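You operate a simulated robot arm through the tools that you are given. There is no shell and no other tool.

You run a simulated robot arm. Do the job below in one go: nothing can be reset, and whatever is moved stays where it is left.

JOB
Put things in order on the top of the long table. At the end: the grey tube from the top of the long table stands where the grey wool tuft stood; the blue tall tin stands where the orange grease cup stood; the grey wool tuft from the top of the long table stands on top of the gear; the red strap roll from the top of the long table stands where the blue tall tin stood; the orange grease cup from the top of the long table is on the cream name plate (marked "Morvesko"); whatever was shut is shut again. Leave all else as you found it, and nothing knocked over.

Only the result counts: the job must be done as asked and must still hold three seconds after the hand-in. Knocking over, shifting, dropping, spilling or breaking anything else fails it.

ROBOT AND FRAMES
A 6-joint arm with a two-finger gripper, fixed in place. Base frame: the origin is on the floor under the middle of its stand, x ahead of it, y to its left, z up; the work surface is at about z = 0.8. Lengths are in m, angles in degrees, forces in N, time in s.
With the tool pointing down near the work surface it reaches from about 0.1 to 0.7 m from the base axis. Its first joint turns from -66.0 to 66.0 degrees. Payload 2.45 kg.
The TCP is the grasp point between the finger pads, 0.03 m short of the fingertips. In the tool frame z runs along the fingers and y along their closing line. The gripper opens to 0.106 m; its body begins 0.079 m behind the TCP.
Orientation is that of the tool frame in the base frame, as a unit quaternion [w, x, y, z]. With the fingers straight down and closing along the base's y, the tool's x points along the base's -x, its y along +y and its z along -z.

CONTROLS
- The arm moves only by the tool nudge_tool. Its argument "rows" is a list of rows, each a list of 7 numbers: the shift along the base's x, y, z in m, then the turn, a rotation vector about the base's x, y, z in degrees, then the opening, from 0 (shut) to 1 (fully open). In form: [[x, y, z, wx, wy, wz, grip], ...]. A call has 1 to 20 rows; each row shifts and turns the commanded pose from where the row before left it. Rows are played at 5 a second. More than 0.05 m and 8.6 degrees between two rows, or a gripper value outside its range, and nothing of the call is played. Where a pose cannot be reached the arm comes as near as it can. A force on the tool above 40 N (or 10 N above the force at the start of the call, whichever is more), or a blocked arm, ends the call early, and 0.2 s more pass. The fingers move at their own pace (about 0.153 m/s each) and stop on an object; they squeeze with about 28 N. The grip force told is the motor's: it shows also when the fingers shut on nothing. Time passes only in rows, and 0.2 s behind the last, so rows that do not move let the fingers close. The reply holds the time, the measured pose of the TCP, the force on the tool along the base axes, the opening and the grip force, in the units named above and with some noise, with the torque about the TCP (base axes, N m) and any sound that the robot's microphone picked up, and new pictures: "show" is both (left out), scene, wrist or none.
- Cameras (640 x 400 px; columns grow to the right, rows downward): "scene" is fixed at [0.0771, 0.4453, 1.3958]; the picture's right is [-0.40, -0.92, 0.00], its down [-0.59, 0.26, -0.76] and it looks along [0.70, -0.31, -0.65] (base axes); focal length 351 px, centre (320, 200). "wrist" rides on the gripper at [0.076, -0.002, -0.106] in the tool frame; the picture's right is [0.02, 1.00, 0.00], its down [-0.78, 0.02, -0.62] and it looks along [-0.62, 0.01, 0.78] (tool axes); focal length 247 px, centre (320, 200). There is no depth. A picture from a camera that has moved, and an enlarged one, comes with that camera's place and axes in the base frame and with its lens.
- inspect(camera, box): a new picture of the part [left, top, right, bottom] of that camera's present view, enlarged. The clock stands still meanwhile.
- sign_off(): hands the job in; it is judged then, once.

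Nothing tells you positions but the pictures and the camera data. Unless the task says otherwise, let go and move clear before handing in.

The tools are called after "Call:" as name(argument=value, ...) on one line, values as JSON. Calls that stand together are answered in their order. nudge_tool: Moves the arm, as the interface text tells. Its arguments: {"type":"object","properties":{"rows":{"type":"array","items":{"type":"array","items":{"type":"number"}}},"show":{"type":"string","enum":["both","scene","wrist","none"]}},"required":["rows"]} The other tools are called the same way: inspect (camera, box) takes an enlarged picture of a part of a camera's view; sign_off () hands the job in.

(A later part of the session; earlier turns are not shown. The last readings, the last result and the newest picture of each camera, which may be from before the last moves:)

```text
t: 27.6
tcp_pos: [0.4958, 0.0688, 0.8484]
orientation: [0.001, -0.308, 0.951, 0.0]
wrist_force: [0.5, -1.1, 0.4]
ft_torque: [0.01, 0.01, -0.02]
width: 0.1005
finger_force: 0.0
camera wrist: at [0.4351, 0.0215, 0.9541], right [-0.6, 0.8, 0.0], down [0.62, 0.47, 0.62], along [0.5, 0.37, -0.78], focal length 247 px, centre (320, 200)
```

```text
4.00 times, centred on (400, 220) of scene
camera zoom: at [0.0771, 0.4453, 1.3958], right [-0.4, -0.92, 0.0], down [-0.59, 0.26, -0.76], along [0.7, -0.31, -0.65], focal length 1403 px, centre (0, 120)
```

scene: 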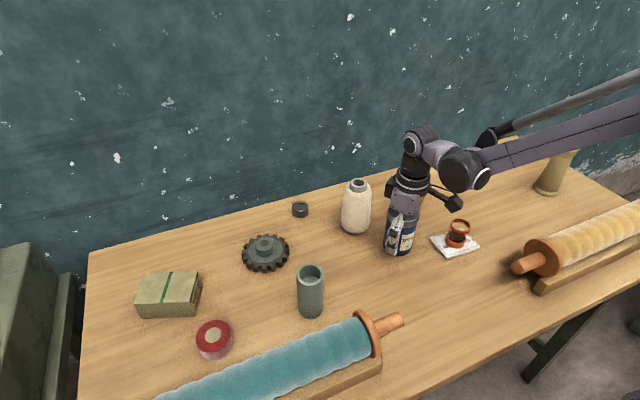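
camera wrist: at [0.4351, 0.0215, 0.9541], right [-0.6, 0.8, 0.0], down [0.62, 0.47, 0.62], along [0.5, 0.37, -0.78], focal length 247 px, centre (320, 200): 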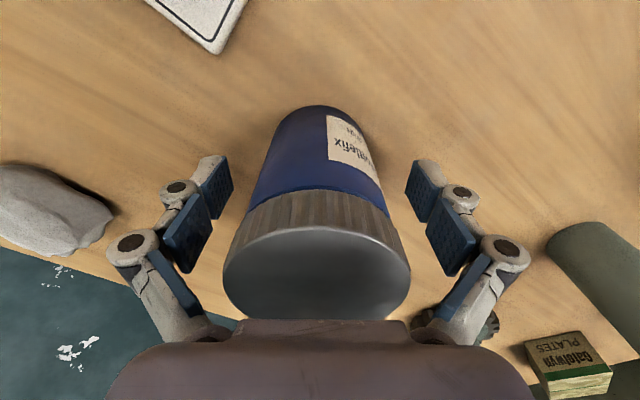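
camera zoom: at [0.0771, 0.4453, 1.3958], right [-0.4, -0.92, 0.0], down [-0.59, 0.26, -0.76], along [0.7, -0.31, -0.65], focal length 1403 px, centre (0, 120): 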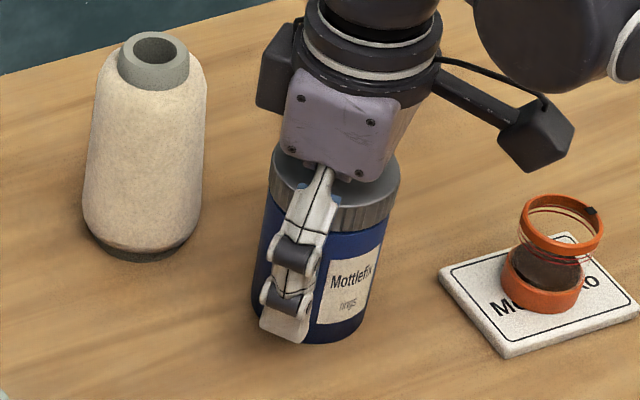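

The tin is centred between the pads and clear of the bottle. I lower 3 mm and close fully on the body.

Call:
nudge_tool(rows=[[0, 0, -0.003, 0, 0, 0, 0.95], [0, 0, 0, 0, 0, 0, 0.75], [0, 0, 0, 0, 0, 0, 0.6], [0, 0, 0, 0, 0, 0, 0.3], [0, 0, 0, 0, 0, 0, 0], [0, 0, 0, 0, 0, 0, 0]])

Call:
inspect(camera="wrist", box=[180, 80, 460, 350])

```text
t: 29.0
tcp_pos: [0.4976, 0.0691, 0.8454]
orientation: [0.0, -0.307, 0.952, 0.0]
wrist_force: [1.3, -2.9, 12.1]
ft_torque: [0.18, 0.07, -0.03]
width: 0.0683
finger_force: 28.1
camera wrist: at [0.4353, 0.0214, 0.9511], right [-0.6, 0.8, 0.0], down [0.62, 0.47, 0.62], along [0.5, 0.37, -0.78], focal length 247 px, centre (320, 200)
```

scene: 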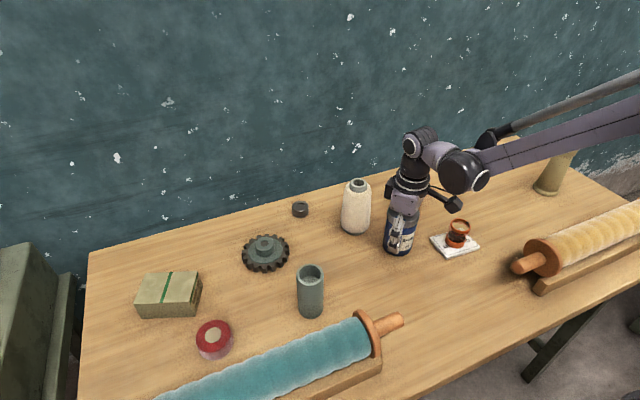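
wrist: 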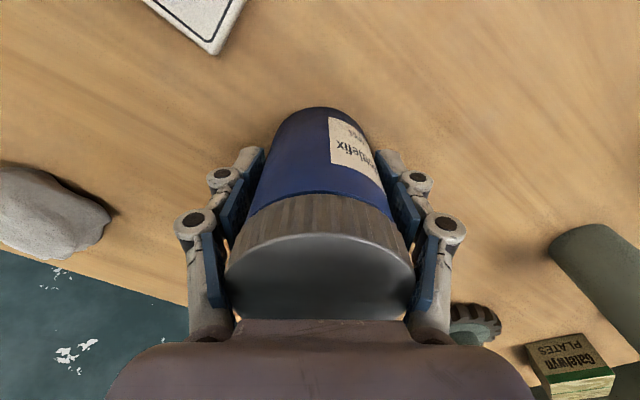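

```text
1.48 times, centred on (320, 215) of wrist
camera zoom: at [0.4353, 0.0214, 0.9511], right [-0.6, 0.8, 0.0], down [0.62, 0.47, 0.62], along [0.5, 0.37, -0.78], focal length 366 px, centre (320, 178)
```

zoom: 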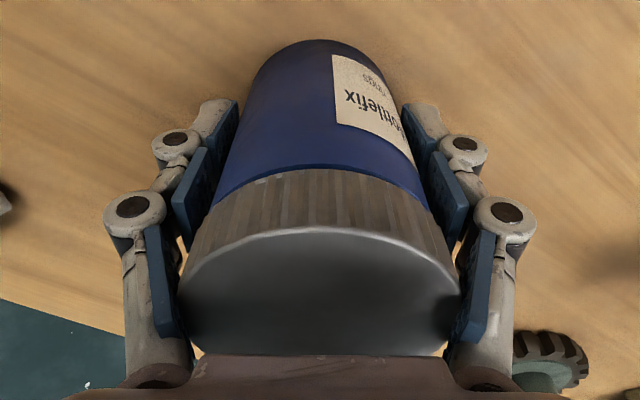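

The 12 N upward force and width of 0.068 m suggest the leaning upper finger links are pinching the lid rim, not the body. I open, go about 17 mm higher so the pads meet the body below the lid, and close again.

Call:
nudge_tool(rows=[[0, 0, 0, 0, 0, 0, 0.75], [0, 0, 0, 0, 0, 0, 0.95], [0, 0, 0.008, 0, 0, 0, 0.95], [0, 0, 0.008, 0, 0, 0, 0.95], [0, 0, 0, 0, 0, 0, 0.9]])

Call:
inspect(camera="scene", box=[360, 170, 460, 260])

Call:
inspect(camera="wrist", box=[180, 80, 460, 350])

```text
t: 30.2
tcp_pos: [0.4957, 0.0676, 0.8615]
orientation: [0.0, -0.307, 0.952, 0.0]
wrist_force: [0.8, 0.5, -0.3]
ft_torque: [0.02, -0.02, -0.01]
width: 0.0954
finger_force: 0.1
camera wrist: at [0.4354, 0.0211, 0.9675], right [-0.6, 0.8, 0.0], down [0.62, 0.47, 0.62], along [0.5, 0.37, -0.78], focal length 247 px, centre (320, 200)
```

scene: 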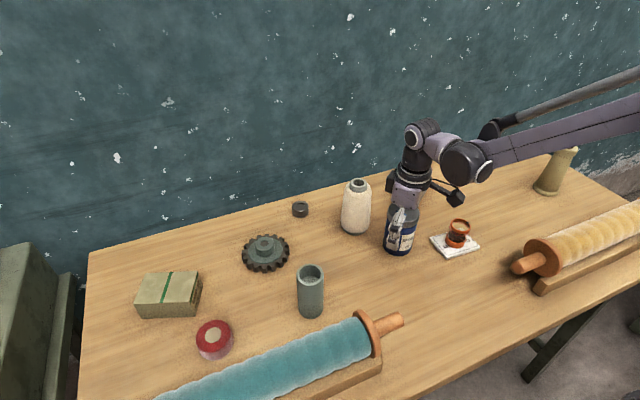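
wrist: 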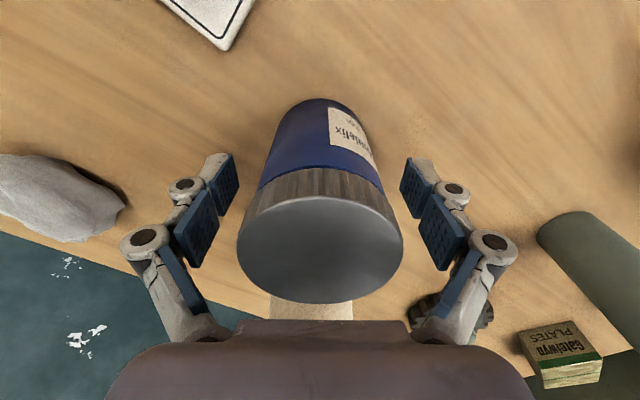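

```text
4.44 times, centred on (410, 215) of scene
camera zoom: at [0.0771, 0.4453, 1.3958], right [-0.4, -0.92, 0.0], down [-0.59, 0.26, -0.76], along [0.7, -0.31, -0.65], focal length 1559 px, centre (-80, 133)
```

zoom: 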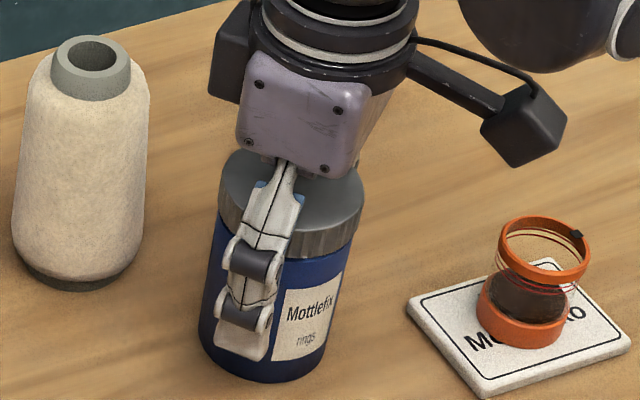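

```text
1.48 times, centred on (320, 215) of wrist
camera zoom: at [0.4354, 0.0211, 0.9675], right [-0.6, 0.8, 0.0], down [0.62, 0.47, 0.62], along [0.5, 0.37, -0.78], focal length 366 px, centre (320, 178)
```

zoom: 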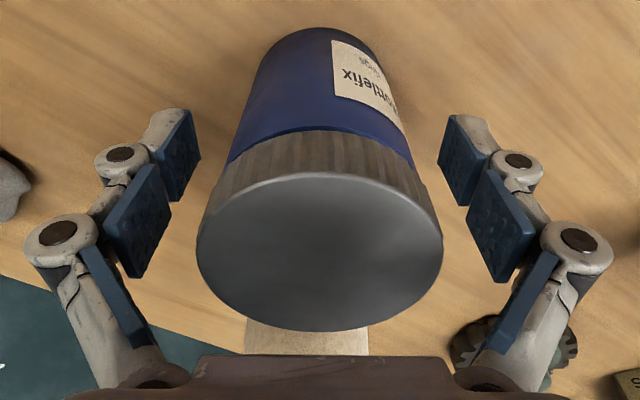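

The tin is undisturbed. I close again at this height and check the forces.

Call:
nudge_tool(rows=[[0, 0, 0, 0, 0, 0, 0.72], [0, 0, 0, 0, 0, 0, 0.62], [0, 0, 0, 0, 0, 0, 0.4], [0, 0, 0, 0, 0, 0, 0], [0, 0, 0, 0, 0, 0, 0], [0, 0, 0, 0, 0, 0, 0]], show="wrist")

Call:
inspect(camera="wrist", box=[180, 80, 460, 350])

```text
t: 31.6
tcp_pos: [0.4983, 0.0674, 0.8613]
orientation: [0.001, -0.307, 0.952, 0.0]
wrist_force: [-0.1, -0.7, 4.9]
ft_torque: [0.0, -0.02, -0.01]
width: 0.0633
finger_force: 28.1
camera wrist: at [0.4353, 0.0212, 0.9675], right [-0.6, 0.8, 0.0], down [0.62, 0.47, 0.62], along [0.5, 0.37, -0.78], focal length 247 px, centre (320, 200)
```

wrist: 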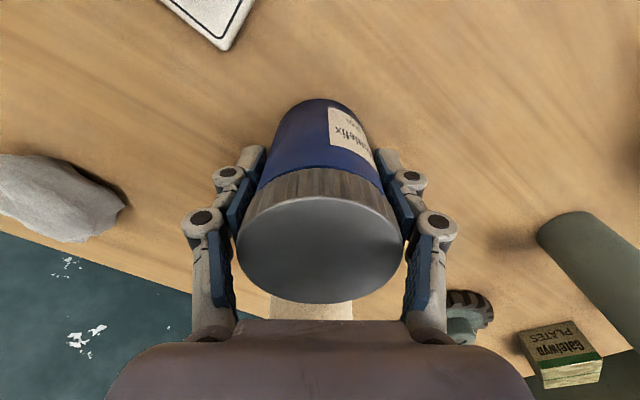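

```text
1.48 times, centred on (320, 215) of wrist
camera zoom: at [0.4353, 0.0212, 0.9675], right [-0.6, 0.8, 0.0], down [0.62, 0.47, 0.62], along [0.5, 0.37, -0.78], focal length 366 px, centre (320, 178)
```

zoom: 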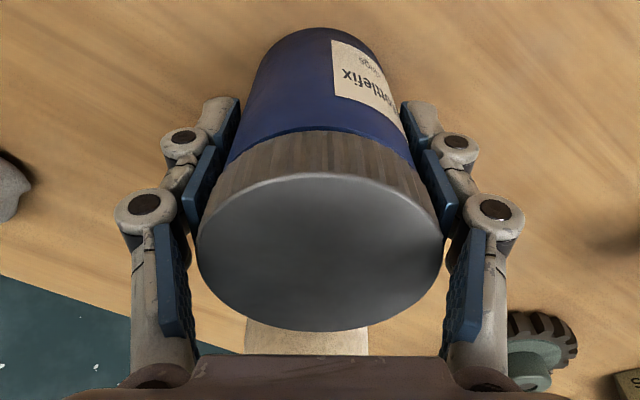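

Now the width is 0.063 m, matching the body, with firm grip and little vertical load. I lift slowly.

Call:
nudge_tool(rows=[[0, 0, 0.002, 0, 0, 0, 0], [0, 0, 0.003, 0, 0, 0, 0], [0, 0, 0.004, 0, 0, 0, 0], [0, 0, 0.005, 0, 0, 0, 0], [0, 0, 0.006, 0, 0, 0, 0], [0, 0, 0, 0, 0, 0, 0]])

Call:
inspect(camera="scene", box=[340, 170, 460, 270])

```text
t: 33.0
tcp_pos: [0.4966, 0.0674, 0.8814]
orientation: [-0.001, -0.307, 0.952, -0.001]
wrist_force: [0.2, -0.1, -1.0]
ft_torque: [0.01, -0.01, 0.0]
width: 0.0633
finger_force: 28.3
camera wrist: at [0.4356, 0.021, 0.9869], right [-0.6, 0.8, 0.0], down [0.62, 0.47, 0.62], along [0.5, 0.37, -0.78], focal length 247 px, centre (320, 200)
```

scene: 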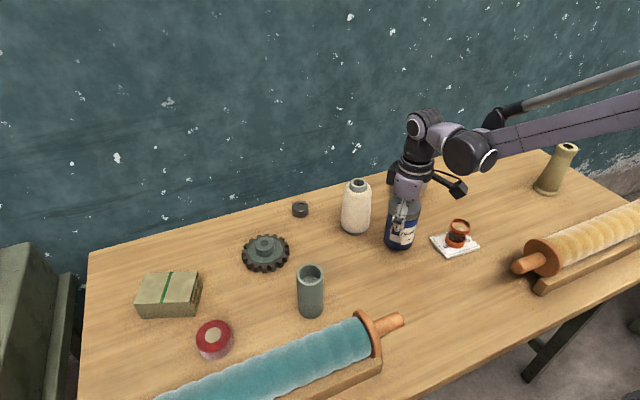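
wrist: 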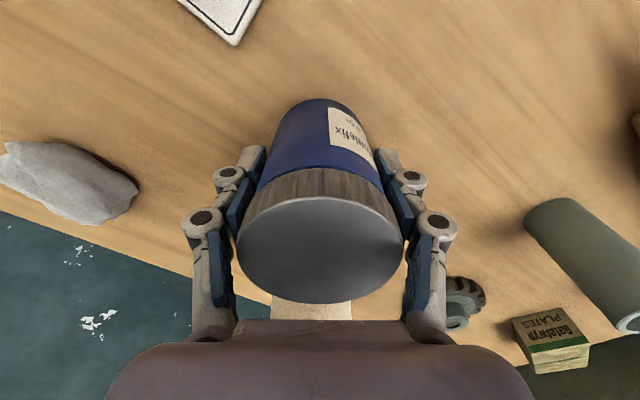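

```text
4.00 times, centred on (400, 220) of scene
camera zoom: at [0.0771, 0.4453, 1.3958], right [-0.4, -0.92, 0.0], down [-0.59, 0.26, -0.76], along [0.7, -0.31, -0.65], focal length 1403 px, centre (0, 120)
```

zoom: 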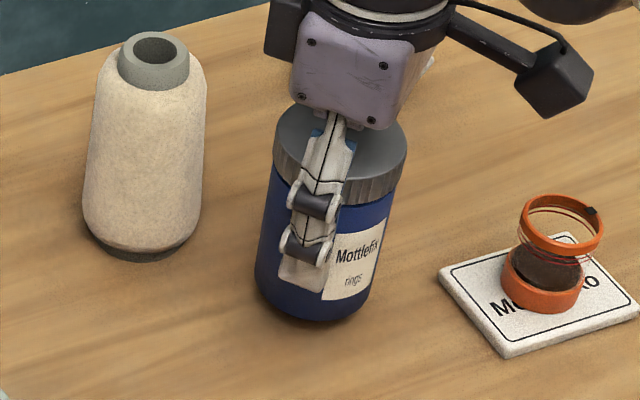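

The tin with its lid is held firmly and 2 cm up. I raise it a bit more and carry it to where the cup stood, about (0.450, 0.168).

Call:
nudge_tool(rows=[[0, 0, 0.01, 0, 0, 0, 0], [-0.002, 0.004, 0.012, 0, 0, 0, 0], [-0.0055, 0.012, 0, 0, 0, 0, 0], [-0.0065, 0.014, 0, 0, 0, 0, 0], [-0.0065, 0.014, 0, 0, 0, 0, 0], [-0.0065, 0.014, 0, 0, 0, 0, 0], [-0.0065, 0.014, 0, 0, 0, 0, 0], [-0.0065, 0.014, 0, 0, 0, 0, 0], [-0.004, 0.009, 0, 0, 0, 0, 0], [-0.0025, 0.0056, 0, 0, 0, 0, 0], [0, 0, 0, 0, 0, 0, 0]])

```text
t: 35.4
tcp_pos: [0.4511, 0.1694, 0.903]
orientation: [0.0, -0.309, 0.951, 0.001]
wrist_force: [0.8, 0.0, -1.4]
ft_torque: [-0.02, -0.03, 0.02]
width: 0.0632
finger_force: 28.4
camera wrist: at [0.3886, 0.1215, 1.0093], right [-0.6, 0.8, 0.0], down [0.62, 0.47, 0.62], along [0.5, 0.37, -0.78], focal length 247 px, centre (320, 200)
```

scene: 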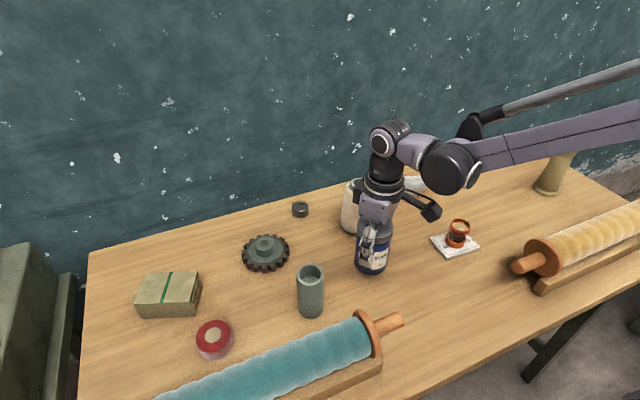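
wrist: 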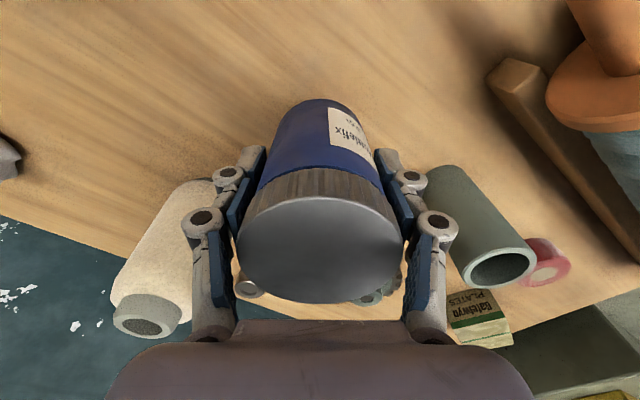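

The tin is over the cup's old spot. I lower it to just above the table, then in small steps to contact.

Call:
nudge_tool(rows=[[-0.0005, -0.001, -0.008, 0, 0, 0, 0], [0, 0, -0.01, 0, 0, 0, 0], [0, 0, -0.01, 0, 0, 0, 0], [0, 0, -0.006, 0, 0, 0, 0], [0, 0, -0.003, 0, 0, 0, 0], [0, 0, -0.0015, 0, 0, 0, 0], [0, 0, -0.001, 0, 0, 0, 0], [0, 0, 0, 0, 0, 0, 0]], show="scene")

Call:
inspect(camera="scene", box=[310, 190, 430, 290])

```text
t: 37.2
tcp_pos: [0.4502, 0.1677, 0.8623]
orientation: [0.0, -0.308, 0.952, -0.001]
wrist_force: [0.7, -0.8, -2.0]
ft_torque: [0.0, -0.01, -0.02]
width: 0.0632
finger_force: 28.3
```

scene: 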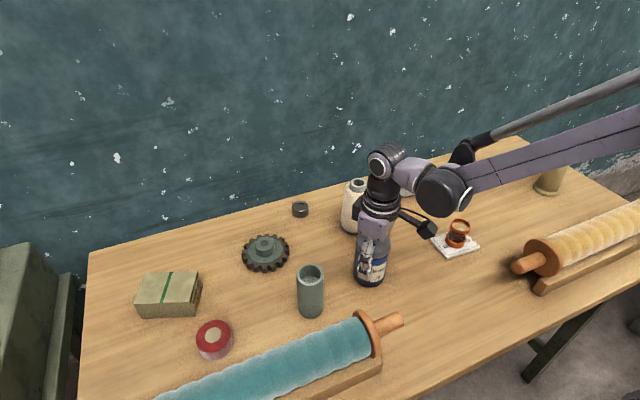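

```text
4.00 times, centred on (370, 240) of scene
camera zoom: at [0.0771, 0.4453, 1.3958], right [-0.4, -0.92, 0.0], down [-0.59, 0.26, -0.76], along [0.7, -0.31, -0.65], focal length 1403 px, centre (120, 40)
```

zoom: 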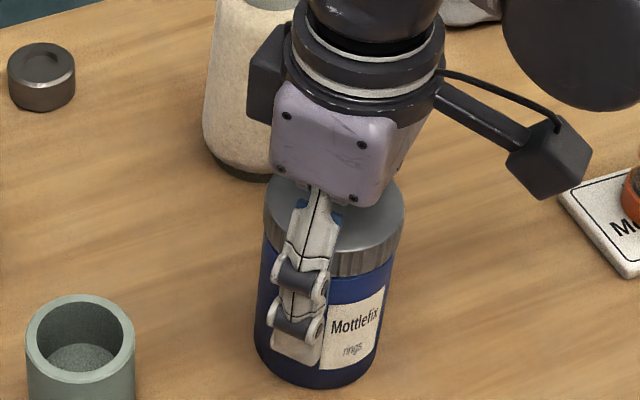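

Call:
nudge_tool(rows=[[0, 0, -0.001, 0, 0, 0, 0], [0, 0, -0.001, 0, 0, 0, 0], [0, 0, 0, 0, 0, 0, 0]], show="none")

```text
t: 38.0
tcp_pos: [0.4514, 0.1677, 0.8599]
orientation: [0.0, -0.308, 0.951, -0.001]
wrist_force: [-0.5, -0.6, -1.3]
ft_torque: [-0.01, 0.02, 0.0]
width: 0.0633
finger_force: 28.0
```

No contact yet, so I continue in 1 mm steps.

Call:
nudge_tool(rows=[[0, 0, -0.001, 0, 0, 0, 0], [0, 0, 0, 0, 0, 0, 0]], show="none")

```text
t: 38.6
tcp_pos: [0.4502, 0.1678, 0.8598]
orientation: [0.002, -0.308, 0.952, 0.0]
wrist_force: [2.6, 0.4, 22.5]
ft_torque: [0.06, -0.13, -0.04]
width: 0.0636
finger_force: 27.9
```

Firm contact with the table. I relieve it slightly, then release and rise clear.

Call:
nudge_tool(rows=[[0, 0, 0.0007, 0, 0, 0, 0], [0, 0, 0, 0, 0, 0, 0.62], [0, 0, 0, 0, 0, 0, 0.7], [0, 0, 0, 0, 0, 0, 0.9], [0, 0, 0, 0, 0, 0, 0.95], [0, 0, 0.01, 0, 0, 0, 0.95], [0, 0, 0.02, 0, 0, 0, 0.95], [0, 0, 0.03, 0, 0, 0, 0.95], [0, 0, 0.03, 0, 0, 0, 0.95], [0, 0, 0.03, 0, 0, 0, 0.95], [0, 0, 0.03, 0, 0, 0, 0.95], [0, 0, 0, 0, 0, 0, 0.95]])

Call:
inspect(camera="scene", box=[310, 190, 430, 290])

```text
t: 41.2
tcp_pos: [0.4494, 0.168, 1.0112]
orientation: [0.001, -0.307, 0.952, 0.0]
wrist_force: [0.4, 0.0, 0.3]
ft_torque: [0.0, -0.01, 0.01]
width: 0.1008
finger_force: 0.1
camera wrist: at [0.389, 0.1204, 1.1169], right [-0.6, 0.8, 0.0], down [0.62, 0.47, 0.62], along [0.5, 0.37, -0.78], focal length 247 px, centre (320, 200)
```

scene: 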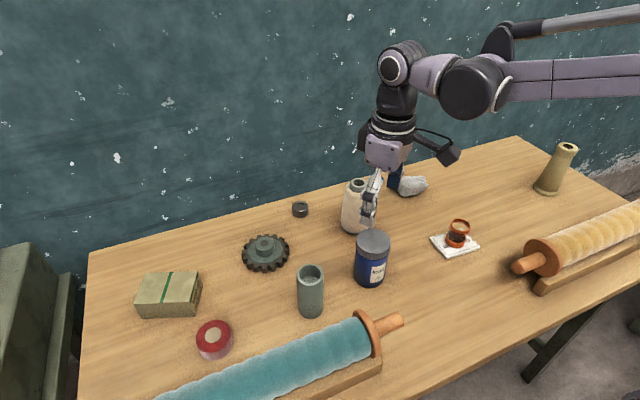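
wrist: 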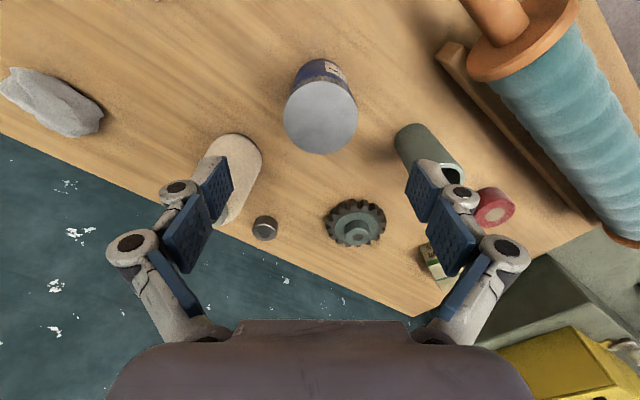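

```text
4.00 times, centred on (370, 240) of scene
camera zoom: at [0.0771, 0.4453, 1.3958], right [-0.4, -0.92, 0.0], down [-0.59, 0.26, -0.76], along [0.7, -0.31, -0.65], focal length 1403 px, centre (120, 40)
```

zoom: 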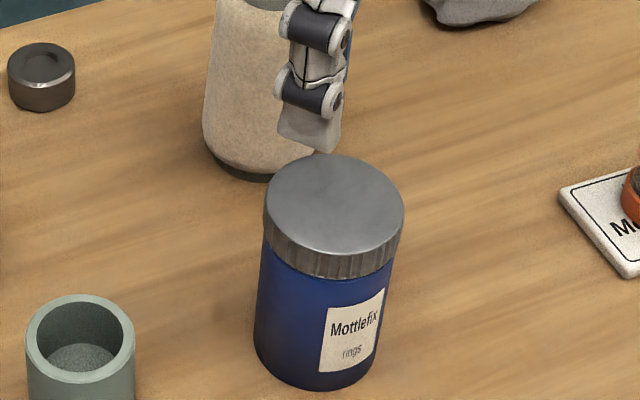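

The tin stands upright at the cup's old place. Next I go over to the red strap roll, turning to about +60° yaw to keep clear of the roller and box.

Call:
nudge_tool(rows=[[-0.0015, 0.02, 0, 0, 0, 0, 0.95], [-0.002, 0.035, 0, 0, 0, 6, 0.95], [-0.002, 0.038, 0, 0, 0, 6, 0.9], [-0.002, 0.04, 0, 0, 0, 6, 0.9], [-0.002, 0.04, 0, 0, 0, 6, 0.9], [-0.002, 0.04, 0, 0, 0, 0, 0.9], [-0.002, 0.04, 0, 0, 0, 0, 0.9], [-0.002, 0.035, -0.02, 0, 0, 0, 0.9], [-0.002, 0.022, -0.02, 0, 0, 0, 0.9], [-0.001, 0.012, -0.01, 0, 0, 0, 0.9], [0, 0, 0, 0, 0, 0, 0.9]])

Call:
inspect(camera="wrist", box=[240, 20, 400, 180])

```text
t: 43.6
tcp_pos: [0.4309, 0.4906, 0.9621]
orientation: [0.0, -0.498, 0.867, 0.0]
wrist_force: [-0.1, 0.3, -0.6]
ft_torque: [0.0, 0.0, 0.0]
width: 0.0955
finger_force: 0.0
camera wrist: at [0.3931, 0.4213, 1.068], right [-0.88, 0.48, 0.0], down [0.38, 0.69, 0.62], along [0.3, 0.54, -0.78], focal length 247 px, centre (320, 200)
```

scene: 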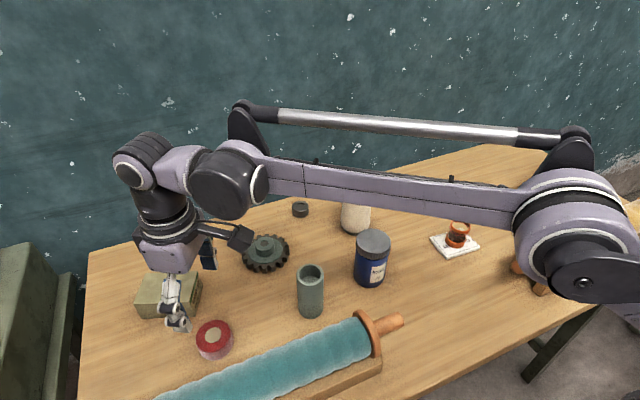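
wrist: 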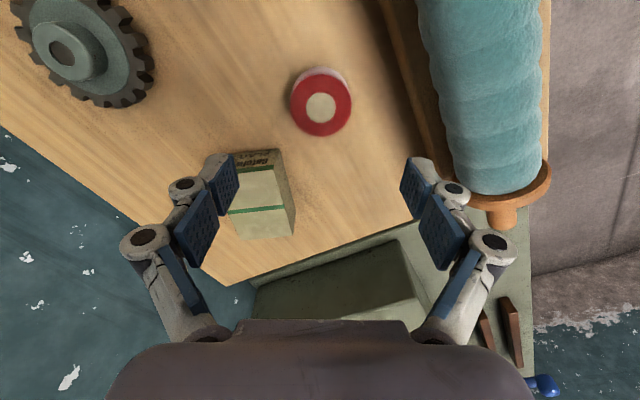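

```text
2.50 times, centred on (320, 100) of wrist
camera zoom: at [0.3931, 0.4213, 1.068], right [-0.88, 0.48, 0.0], down [0.38, 0.69, 0.62], along [0.3, 0.54, -0.78], focal length 617 px, centre (320, 450)
```

zoom: 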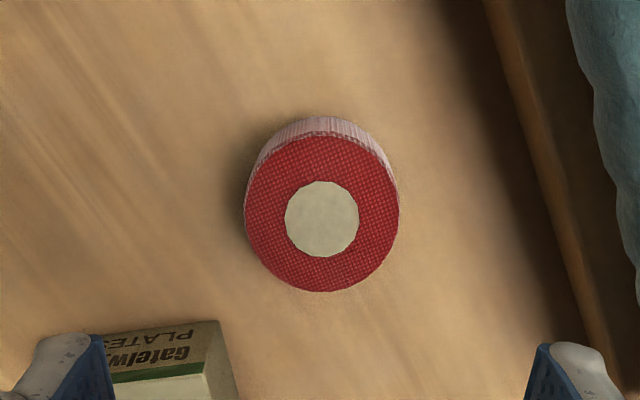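

The roll is at about (0.430, 0.489), right under the TCP. I narrow the opening to 0.08 m to stay clear of the roller and descend.

Call:
nudge_tool(rows=[[-0.0005, -0.001, -0.015, 0, 0, 0, 0.75], [0, 0, -0.025, 0, 0, 0, 0.75], [0, 0, -0.025, 0, 0, 0, 0.75], [0, 0, -0.025, 0, 0, 0, 0.75], [0, 0, -0.02, 0, 0, 0, 0.75], [0, 0, -0.012, 0, 0, 0, 0.75], [0, 0, -0.004, 0, 0, 0, 0.75], [0, 0, 0, 0, 0, 0, 0.75]])

```text
t: 45.4
tcp_pos: [0.4308, 0.4887, 0.8327]
orientation: [0.0, -0.499, 0.867, 0.0]
wrist_force: [-0.6, 0.4, -0.5]
ft_torque: [0.02, 0.01, 0.0]
width: 0.0797
finger_force: 0.0
camera wrist: at [0.3943, 0.4211, 0.9407], right [-0.88, 0.48, 0.0], down [0.38, 0.69, 0.62], along [0.3, 0.54, -0.78], focal length 247 px, centre (320, 200)
```

scene: 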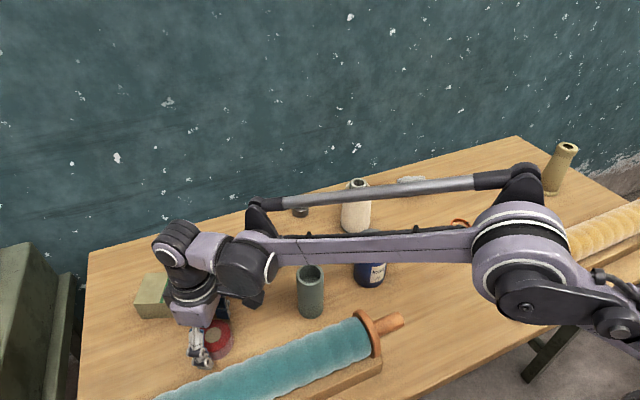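
wrist: 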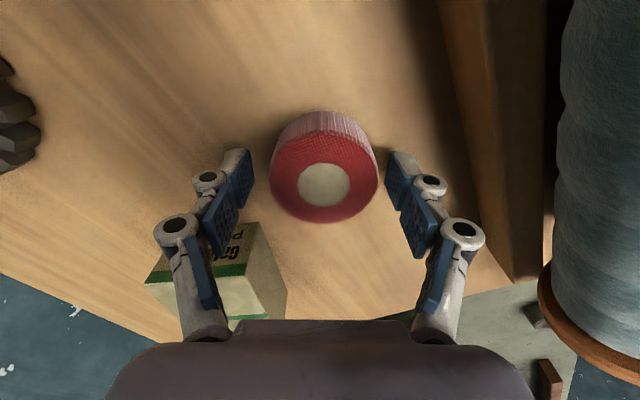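

The roll is centred between the fingertips. I close on it and lift slowly.

Call:
nudge_tool(rows=[[0, 0, 0, 0, 0, 0, 0.6], [0, 0, 0, 0, 0, 0, 0.4], [0, 0, 0, 0, 0, 0, 0], [0, 0, 0, 0, 0, 0, 0], [0, 0, 0, 0, 0, 0, 0]], show="wrist")

```text
t: 46.6
tcp_pos: [0.4308, 0.4897, 0.8345]
orientation: [0.0, -0.499, 0.866, 0.0]
wrist_force: [-1.2, 1.6, 4.6]
ft_torque: [-0.02, -0.05, -0.02]
width: 0.0584
finger_force: 27.7
camera wrist: at [0.3942, 0.4211, 0.9411], right [-0.88, 0.48, 0.0], down [0.38, 0.69, 0.62], along [0.3, 0.54, -0.78], focal length 247 px, centre (320, 200)
```

wrist: 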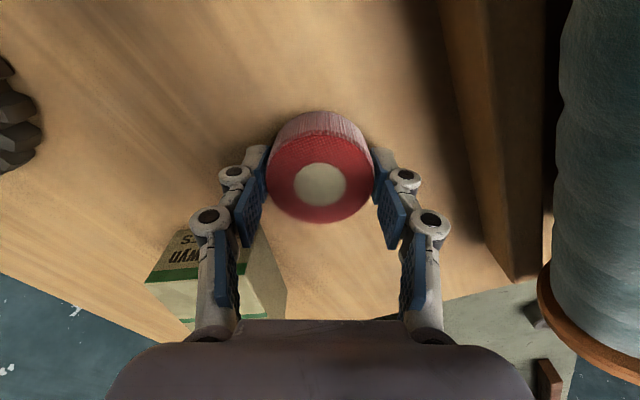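

Call:
nudge_tool(rows=[[0, 0, 0.002, 0, 0, 0, 0], [0, 0, 0.003, 0, 0, 0, 0], [0, 0, 0.004, 0, 0, 0, 0], [0, 0, 0.005, 0, 0, 0, 0], [0, 0, 0.006, 0, 0, 0, 0], [0, 0, 0, 0, 0, 0, 0]], show="wrist")

```text
t: 48.0
tcp_pos: [0.4303, 0.4889, 0.8543]
orientation: [0.0, -0.499, 0.867, 0.0]
wrist_force: [-0.3, 0.6, -0.3]
ft_torque: [0.0, -0.02, -0.03]
width: 0.0578
finger_force: 27.8
camera wrist: at [0.3933, 0.4218, 0.9607], right [-0.88, 0.48, 0.0], down [0.38, 0.69, 0.62], along [0.3, 0.54, -0.78], focal length 247 px, centre (320, 200)
```

wrist: 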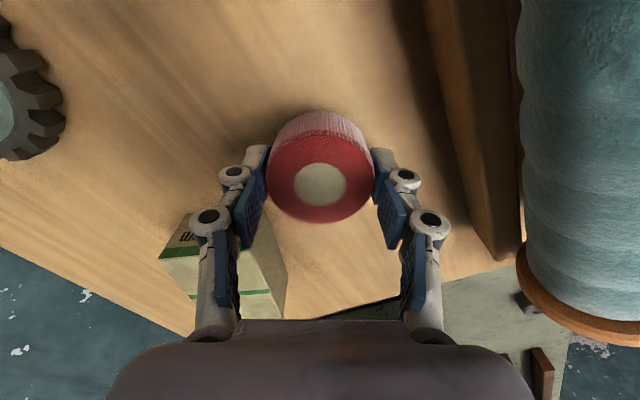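

The roll is held. I lift it to about 1.0 m height at moderate speed.

Call:
nudge_tool(rows=[[0, 0, 0.008, 0, 0, 0, 0], [0, 0, 0.012, 0, 0, 0, 0], [0, 0, 0.015, 0, 0, 0, 0], [0, 0, 0.017, 0, 0, 0, 0], [0, 0, 0.017, 0, 0, 0, 0], [0, 0, 0.017, 0, 0, 0, 0], [0, 0, 0.017, 0, 0, 0, 0], [0, 0, 0.017, 0, 0, 0, 0], [0, 0, 0.015, 0, 0, 0, 0], [0, 0, 0.01, 0, 0, 0, 0], [0, 0, 0, 0, 0, 0, 0]], show="wrist")

```text
t: 50.4
tcp_pos: [0.431, 0.4897, 0.9988]
orientation: [0.0, -0.499, 0.867, 0.0]
wrist_force: [-0.9, 0.1, -0.8]
ft_torque: [-0.03, 0.0, 0.01]
width: 0.0581
finger_force: 28.2
camera wrist: at [0.3924, 0.4211, 1.1053], right [-0.88, 0.48, 0.0], down [0.38, 0.69, 0.62], along [0.3, 0.54, -0.78], focal length 247 px, centre (320, 200)
```

wrist: 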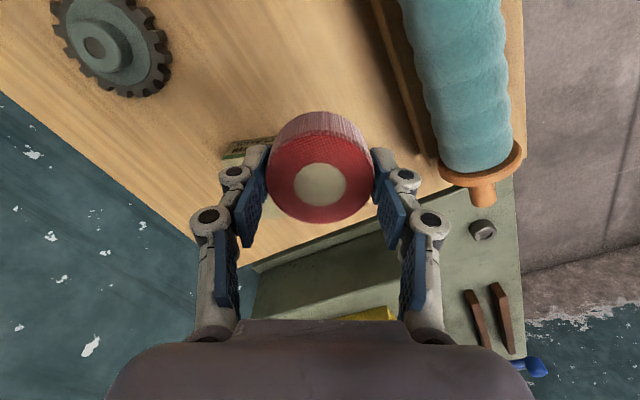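

Now I carry the roll level to above the blue tin's old place, (0.4966, 0.0685), turning to about +75°.

Call:
nudge_tool(rows=[[0.0016, -0.01, 0, 0, 0, 0, 0], [0.0028, -0.018, 0, 0, 0, 1.5, 0], [0.0037, -0.024, 0, 0, 0, 1.5, 0], [0.00436, -0.028, 0, 0, 0, 1.5, 0], [0.00436, -0.028, 0, 0, 0, 1.5, 0], [0.00436, -0.028, 0, 0, 0, 1.5, 0], [0.00436, -0.028, 0, 0, 0, 1.5, 0], [0.00436, -0.028, 0, 0, 0, 1.5, 0], [0.00436, -0.028, 0, 0, 0, 1.5, 0], [0.00436, -0.028, 0, 0, 0, 1.5, 0], [0.00436, -0.028, 0, 0, 0, 1.5, 0], [0.00436, -0.028, 0, 0, 0, 0, 0], [0.00436, -0.028, 0, 0, 0, 0, 0], [0.00436, -0.028, 0, 0, 0, 0, 0], [0.0037, -0.024, 0, 0, 0, 0, 0], [0.0031, -0.02, 0, 0, 0, 0, 0], [0.0019, -0.012, 0, 0, 0, 0, 0], [0.0008, -0.0052, 0, 0, 0, 0, 0], [0, 0, 0, 0, 0, 0, 0]])

```text
t: 54.4
tcp_pos: [0.4969, 0.0671, 0.9993]
orientation: [0.0, -0.608, 0.794, 0.0]
wrist_force: [-0.3, 0.8, -1.1]
ft_torque: [0.02, 0.01, 0.0]
width: 0.0579
finger_force: 27.9
camera wrist: at [0.478, -0.008, 1.1055], right [-0.97, 0.24, 0.0], down [0.19, 0.76, 0.62], along [0.15, 0.6, -0.78], focal length 247 px, centre (320, 200)
```

scene: 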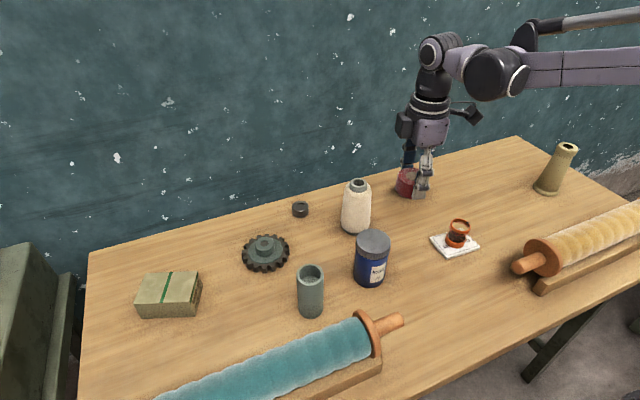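
wrist: 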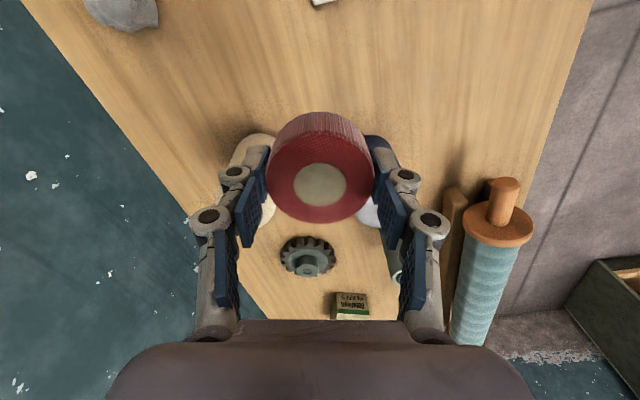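

The roll is above its target. I descend, first quickly and then gently.

Call:
nudge_tool(rows=[[0, 0.001, -0.012, 0, 0, 0, 0], [0, 0, -0.018, 0, 0, 0, 0], [0, 0, -0.02, 0, 0, 0, 0], [0, 0, -0.02, 0, 0, 0, 0], [0, 0, -0.02, 0, 0, 0, 0], [0, 0, -0.02, 0, 0, 0, 0], [0, 0, -0.018, 0, 0, 0, 0], [0, 0, -0.012, 0, 0, 0, 0], [0, 0, -0.008, 0, 0, 0, 0], [0, 0, 0, 0, 0, 0, 0]])

Call:
inspect(camera="scene", box=[340, 170, 460, 270])

```text
t: 56.6
tcp_pos: [0.4973, 0.0695, 0.8514]
orientation: [0.0, -0.607, 0.795, 0.0]
wrist_force: [-0.3, 0.1, -1.0]
ft_torque: [0.01, 0.0, -0.01]
width: 0.058
finger_force: 27.6
camera wrist: at [0.4784, -0.0067, 0.9573], right [-0.97, 0.24, 0.0], down [0.19, 0.76, 0.62], along [0.15, 0.6, -0.78], focal length 247 px, centre (320, 200)
```

scene: 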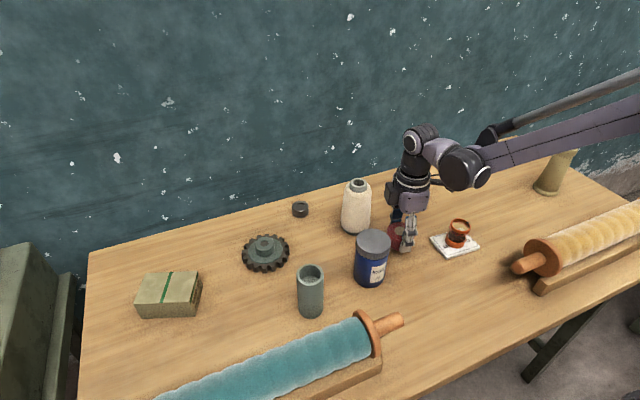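
wrist: 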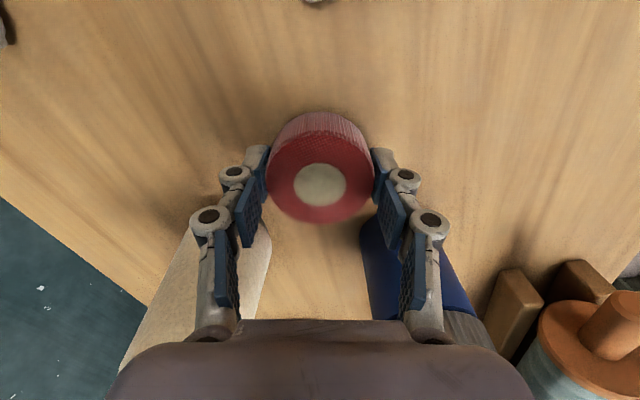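

```text
4.00 times, centred on (400, 220) of scene
camera zoom: at [0.0771, 0.4453, 1.3958], right [-0.4, -0.92, 0.0], down [-0.59, 0.26, -0.76], along [0.7, -0.31, -0.65], focal length 1403 px, centre (0, 120)
```

zoom: 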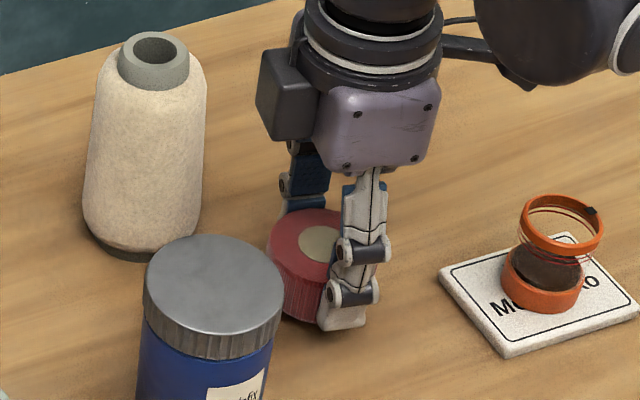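

Well clear of both the tin and the bottle. I lower the last centimetre gently.

Call:
nudge_tool(rows=[[0, 0, -0.005, 0, 0, 0, 0], [0, 0, -0.004, 0, 0, 0, 0], [0, 0, -0.003, 0, 0, 0, 0], [0, 0, -0.002, 0, 0, 0, 0], [0, 0, -0.001, 0, 0, 0, 0], [0, 0, 0, 0, 0, 0, 0]], show="none")

```text
t: 58.0
tcp_pos: [0.4977, 0.0685, 0.8354]
orientation: [0.0, -0.607, 0.795, 0.0]
wrist_force: [0.9, 0.3, -1.3]
ft_torque: [-0.03, 0.03, -0.04]
width: 0.0579
finger_force: 27.9
```

Call:
nudge_tool(rows=[[0, 0, -0.001, 0, 0, 0, 0], [0, 0, 0, 0, 0, 0, 0]], show="none")

```text
t: 58.6
tcp_pos: [0.4972, 0.0688, 0.8355]
orientation: [0.0, -0.608, 0.794, 0.0]
wrist_force: [-0.6, -0.5, -0.2]
ft_torque: [0.03, 0.03, 0.01]
width: 0.058
finger_force: 27.9
```

Call:
nudge_tool(rows=[[0, 0, -0.001, 0, 0, 0, 0], [0, 0, 0, 0, 0, 0, 0]], show="none")

```text
t: 59.2
tcp_pos: [0.4961, 0.0684, 0.8344]
orientation: [0.0, -0.607, 0.795, 0.0]
wrist_force: [-1.0, -1.6, 8.2]
ft_torque: [-0.03, -0.1, -0.05]
width: 0.058
finger_force: 27.7
```

The roll now touches the table (about 8 N). I release it and rise straight up.

Call:
nudge_tool(rows=[[0, 0, 0, 0, 0, 0, 0.58], [0, 0, 0, 0, 0, 0, 0.65], [0, 0, 0, 0, 0, 0, 0.75], [0, 0, 0, 0, 0, 0, 0.75], [0, 0, 0.01, 0, 0, 0, 0.75], [0, 0, 0.02, 0, 0, 0, 0.75], [0, 0, 0.03, 0, 0, 0, 0.75], [0, 0, 0.035, 0, 0, 0, 0.8], [0, 0, 0.035, 0, 0, 0, 0.9], [0, 0, 0.035, 0, 0, 0, 0.9], [0, 0, 0, 0, 0, 0, 0.9]])

Call:
inspect(camera="scene", box=[330, 160, 490, 280])

```text
t: 61.6
tcp_pos: [0.4973, 0.0675, 0.9996]
orientation: [0.001, -0.607, 0.795, 0.0]
wrist_force: [-0.1, 1.0, 0.2]
ft_torque: [0.0, -0.02, -0.03]
width: 0.0953
finger_force: 0.1
camera wrist: at [0.4786, -0.0071, 1.106], right [-0.97, 0.24, 0.0], down [0.19, 0.76, 0.62], along [0.15, 0.6, -0.78], focal length 247 px, centre (320, 200)
```

scene: 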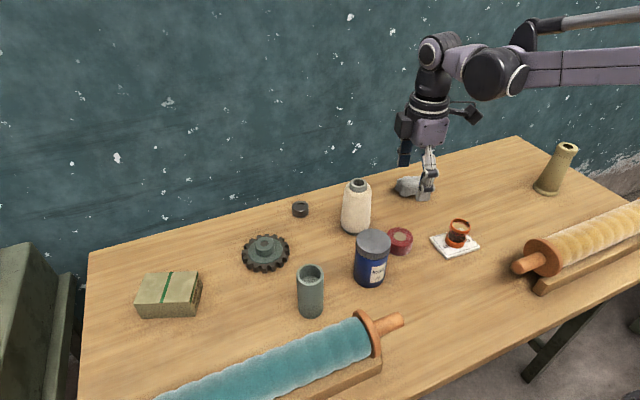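
wrist: 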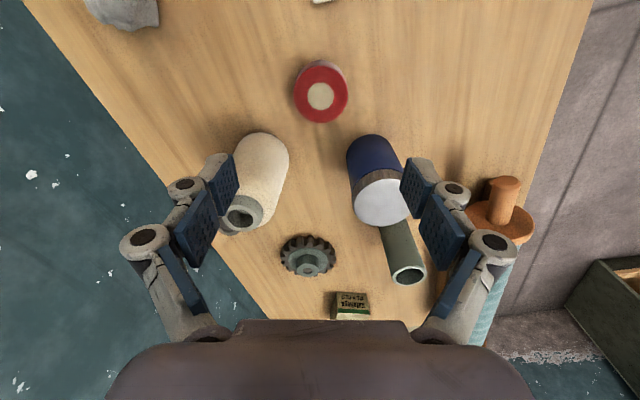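

```text
3.33 times, centred on (410, 220) of scene
camera zoom: at [0.0771, 0.4453, 1.3958], right [-0.4, -0.92, 0.0], down [-0.59, 0.26, -0.76], along [0.7, -0.31, -0.65], focal length 1169 px, centre (20, 133)
```

zoom: 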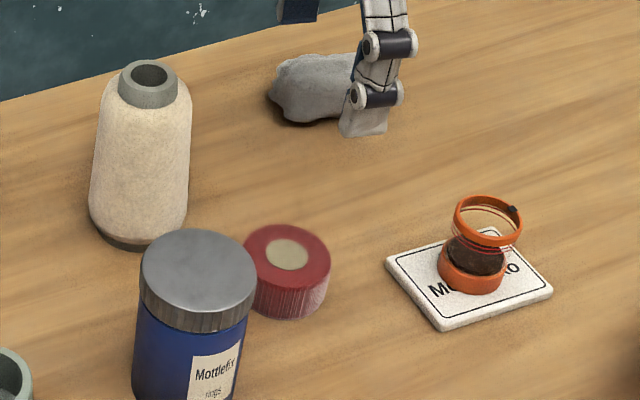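

The roll is in place and nothing else has moved. Next is the wool tuft near (0.652, -0.072); the current yaw already matches its narrow direction, so I hover above it.

Call:
nudge_tool(rows=[[0.01, -0.009, 0, 0, 0, 0, 0.95], [0.025, -0.0225, 0, 0, 0, 0, 0.95], [0.03, -0.027, 0, 0, 0, 0, 0.95], [0.03, -0.027, 0, 0, 0, 0, 0.95], [0.03, -0.027, -0.015, 0, 0, 0, 0.95], [0.02, -0.018, -0.02, 0, 0, 0, 0.95], [0.01, -0.009, -0.015, 0, 0, 0, 0.95], [0, 0, 0, 0, 0, 0, 0.95]])

Call:
inspect(camera="wrist", box=[220, 20, 420, 180])

Call:
inspect(camera="scene", box=[370, 130, 470, 220])

```text
t: 63.4
tcp_pos: [0.6508, -0.0705, 0.9489]
orientation: [-0.001, -0.608, 0.794, -0.001]
wrist_force: [0.1, 0.3, 0.5]
ft_torque: [-0.02, 0.0, -0.01]
width: 0.1008
finger_force: 0.1
camera wrist: at [0.6324, -0.1459, 1.0553], right [-0.97, 0.24, 0.0], down [0.19, 0.76, 0.62], along [0.15, 0.6, -0.78], focal length 247 px, centre (320, 200)
```

scene: 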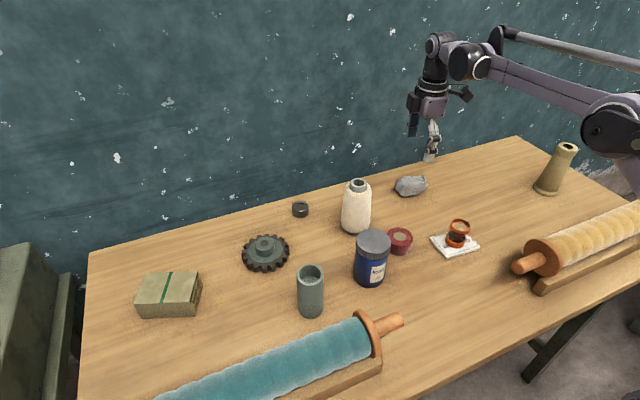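
wrist: 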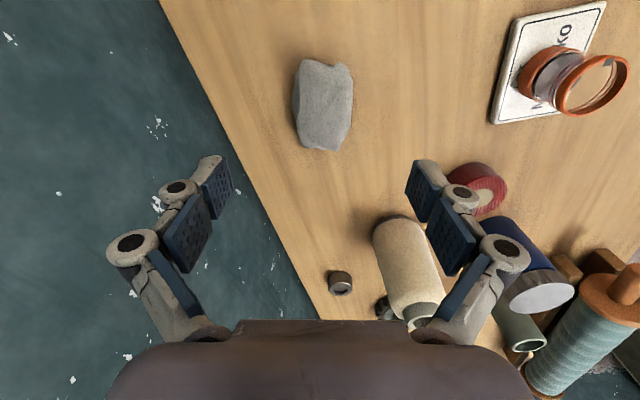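

```text
2.50 times, centred on (320, 100) of wrist
camera zoom: at [0.6324, -0.1459, 1.0553], right [-0.97, 0.24, 0.0], down [0.19, 0.76, 0.62], along [0.15, 0.6, -0.78], focal length 617 px, centre (320, 450)
```

zoom: 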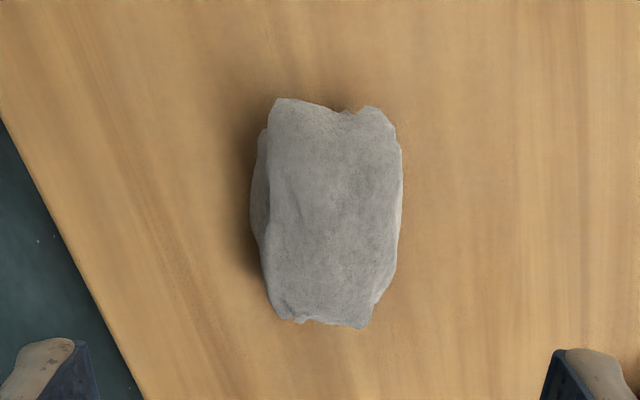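

```text
4.44 times, centred on (420, 175) of scene
camera zoom: at [0.0771, 0.4453, 1.3958], right [-0.4, -0.92, 0.0], down [-0.59, 0.26, -0.76], along [0.7, -0.31, -0.65], focal length 1559 px, centre (-124, 311)
```

zoom: 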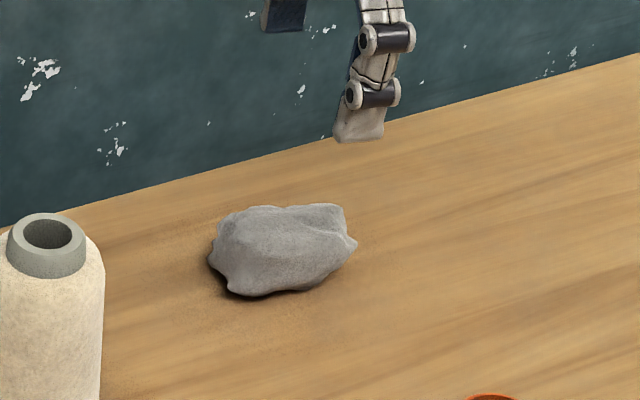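

The tuft is about 0.055 m wide along my closing line and centred near (0.649, -0.072). I descend around it.

Call:
nudge_tool(rows=[[-0.0015, -0.001, -0.015, 0, 0, 0, 0.9], [0, 0, -0.025, 0, 0, 0, 0.9], [0, 0, -0.025, 0, 0, 0, 0.9], [0, 0, -0.025, 0, 0, 0, 0.9], [0, 0, -0.015, 0, 0, 0, 0.9], [0, 0, -0.008, 0, 0, 0, 0.9], [0, 0, 0, 0, 0, 0, 0.9]])

Call:
inspect(camera="scene", box=[370, 130, 470, 220])

```text
t: 65.0
tcp_pos: [0.6498, -0.0698, 0.8367]
orientation: [0.0, -0.608, 0.794, 0.001]
wrist_force: [0.2, -0.4, 0.6]
ft_torque: [0.01, -0.02, -0.03]
width: 0.0953
finger_force: 0.1
camera wrist: at [0.6317, -0.1458, 0.9428], right [-0.97, 0.24, 0.0], down [0.19, 0.76, 0.62], along [0.15, 0.6, -0.78], focal length 247 px, centre (320, 200)
```

scene: 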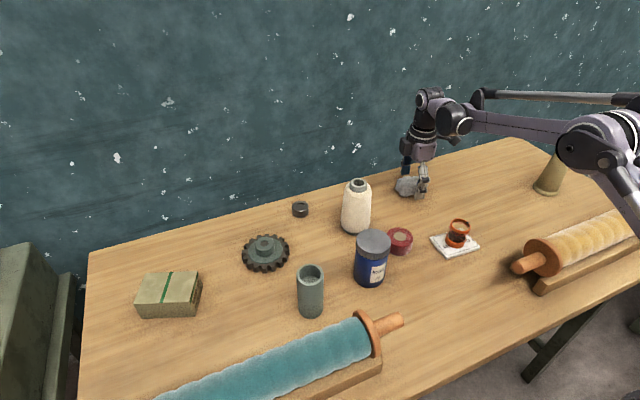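
wrist: 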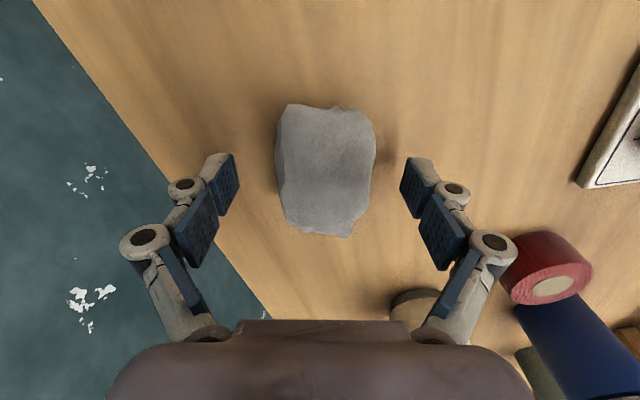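

```text
4.44 times, centred on (420, 175) of scene
camera zoom: at [0.0771, 0.4453, 1.3958], right [-0.4, -0.92, 0.0], down [-0.59, 0.26, -0.76], along [0.7, -0.31, -0.65], focal length 1559 px, centre (-124, 311)
```

zoom: 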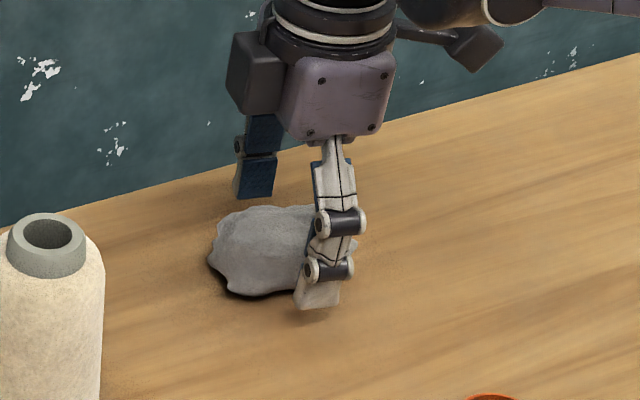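

The tuft is centred between the fingers both ways. I lower 2 mm and close.

Call:
nudge_tool(rows=[[0, 0, -0.002, 0, 0, 0, 0.9], [0, 0, 0, 0, 0, 0, 0.7], [0, 0, 0, 0, 0, 0, 0.5], [0, 0, 0, 0, 0, 0, 0.2], [0, 0, 0, 0, 0, 0, 0], [0, 0, 0, 0, 0, 0, 0]], show="wrist")

Call:
inspect(camera="wrist", box=[200, 90, 440, 260])

```text
t: 66.4
tcp_pos: [0.6501, -0.0712, 0.8353]
orientation: [0.0, -0.607, 0.794, 0.001]
wrist_force: [0.9, 1.2, 4.3]
ft_torque: [0.03, 0.0, -0.01]
width: 0.054
finger_force: 27.7
camera wrist: at [0.6316, -0.1462, 0.9414], right [-0.97, 0.24, 0.0], down [0.19, 0.76, 0.62], along [0.15, 0.6, -0.78], focal length 247 px, centre (320, 200)
```

wrist: 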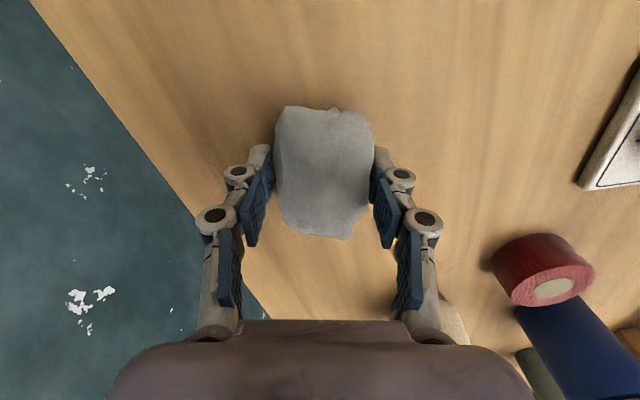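

```text
2.35 times, centred on (320, 175) of wrist
camera zoom: at [0.6316, -0.1462, 0.9414], right [-0.97, 0.24, 0.0], down [0.19, 0.76, 0.62], along [0.15, 0.6, -0.78], focal length 581 px, centre (320, 259)
```

zoom: 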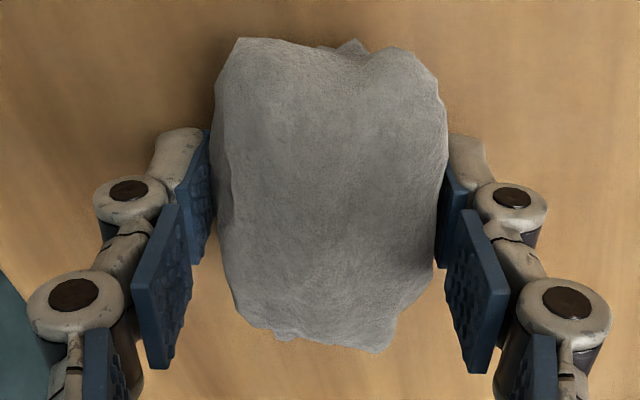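

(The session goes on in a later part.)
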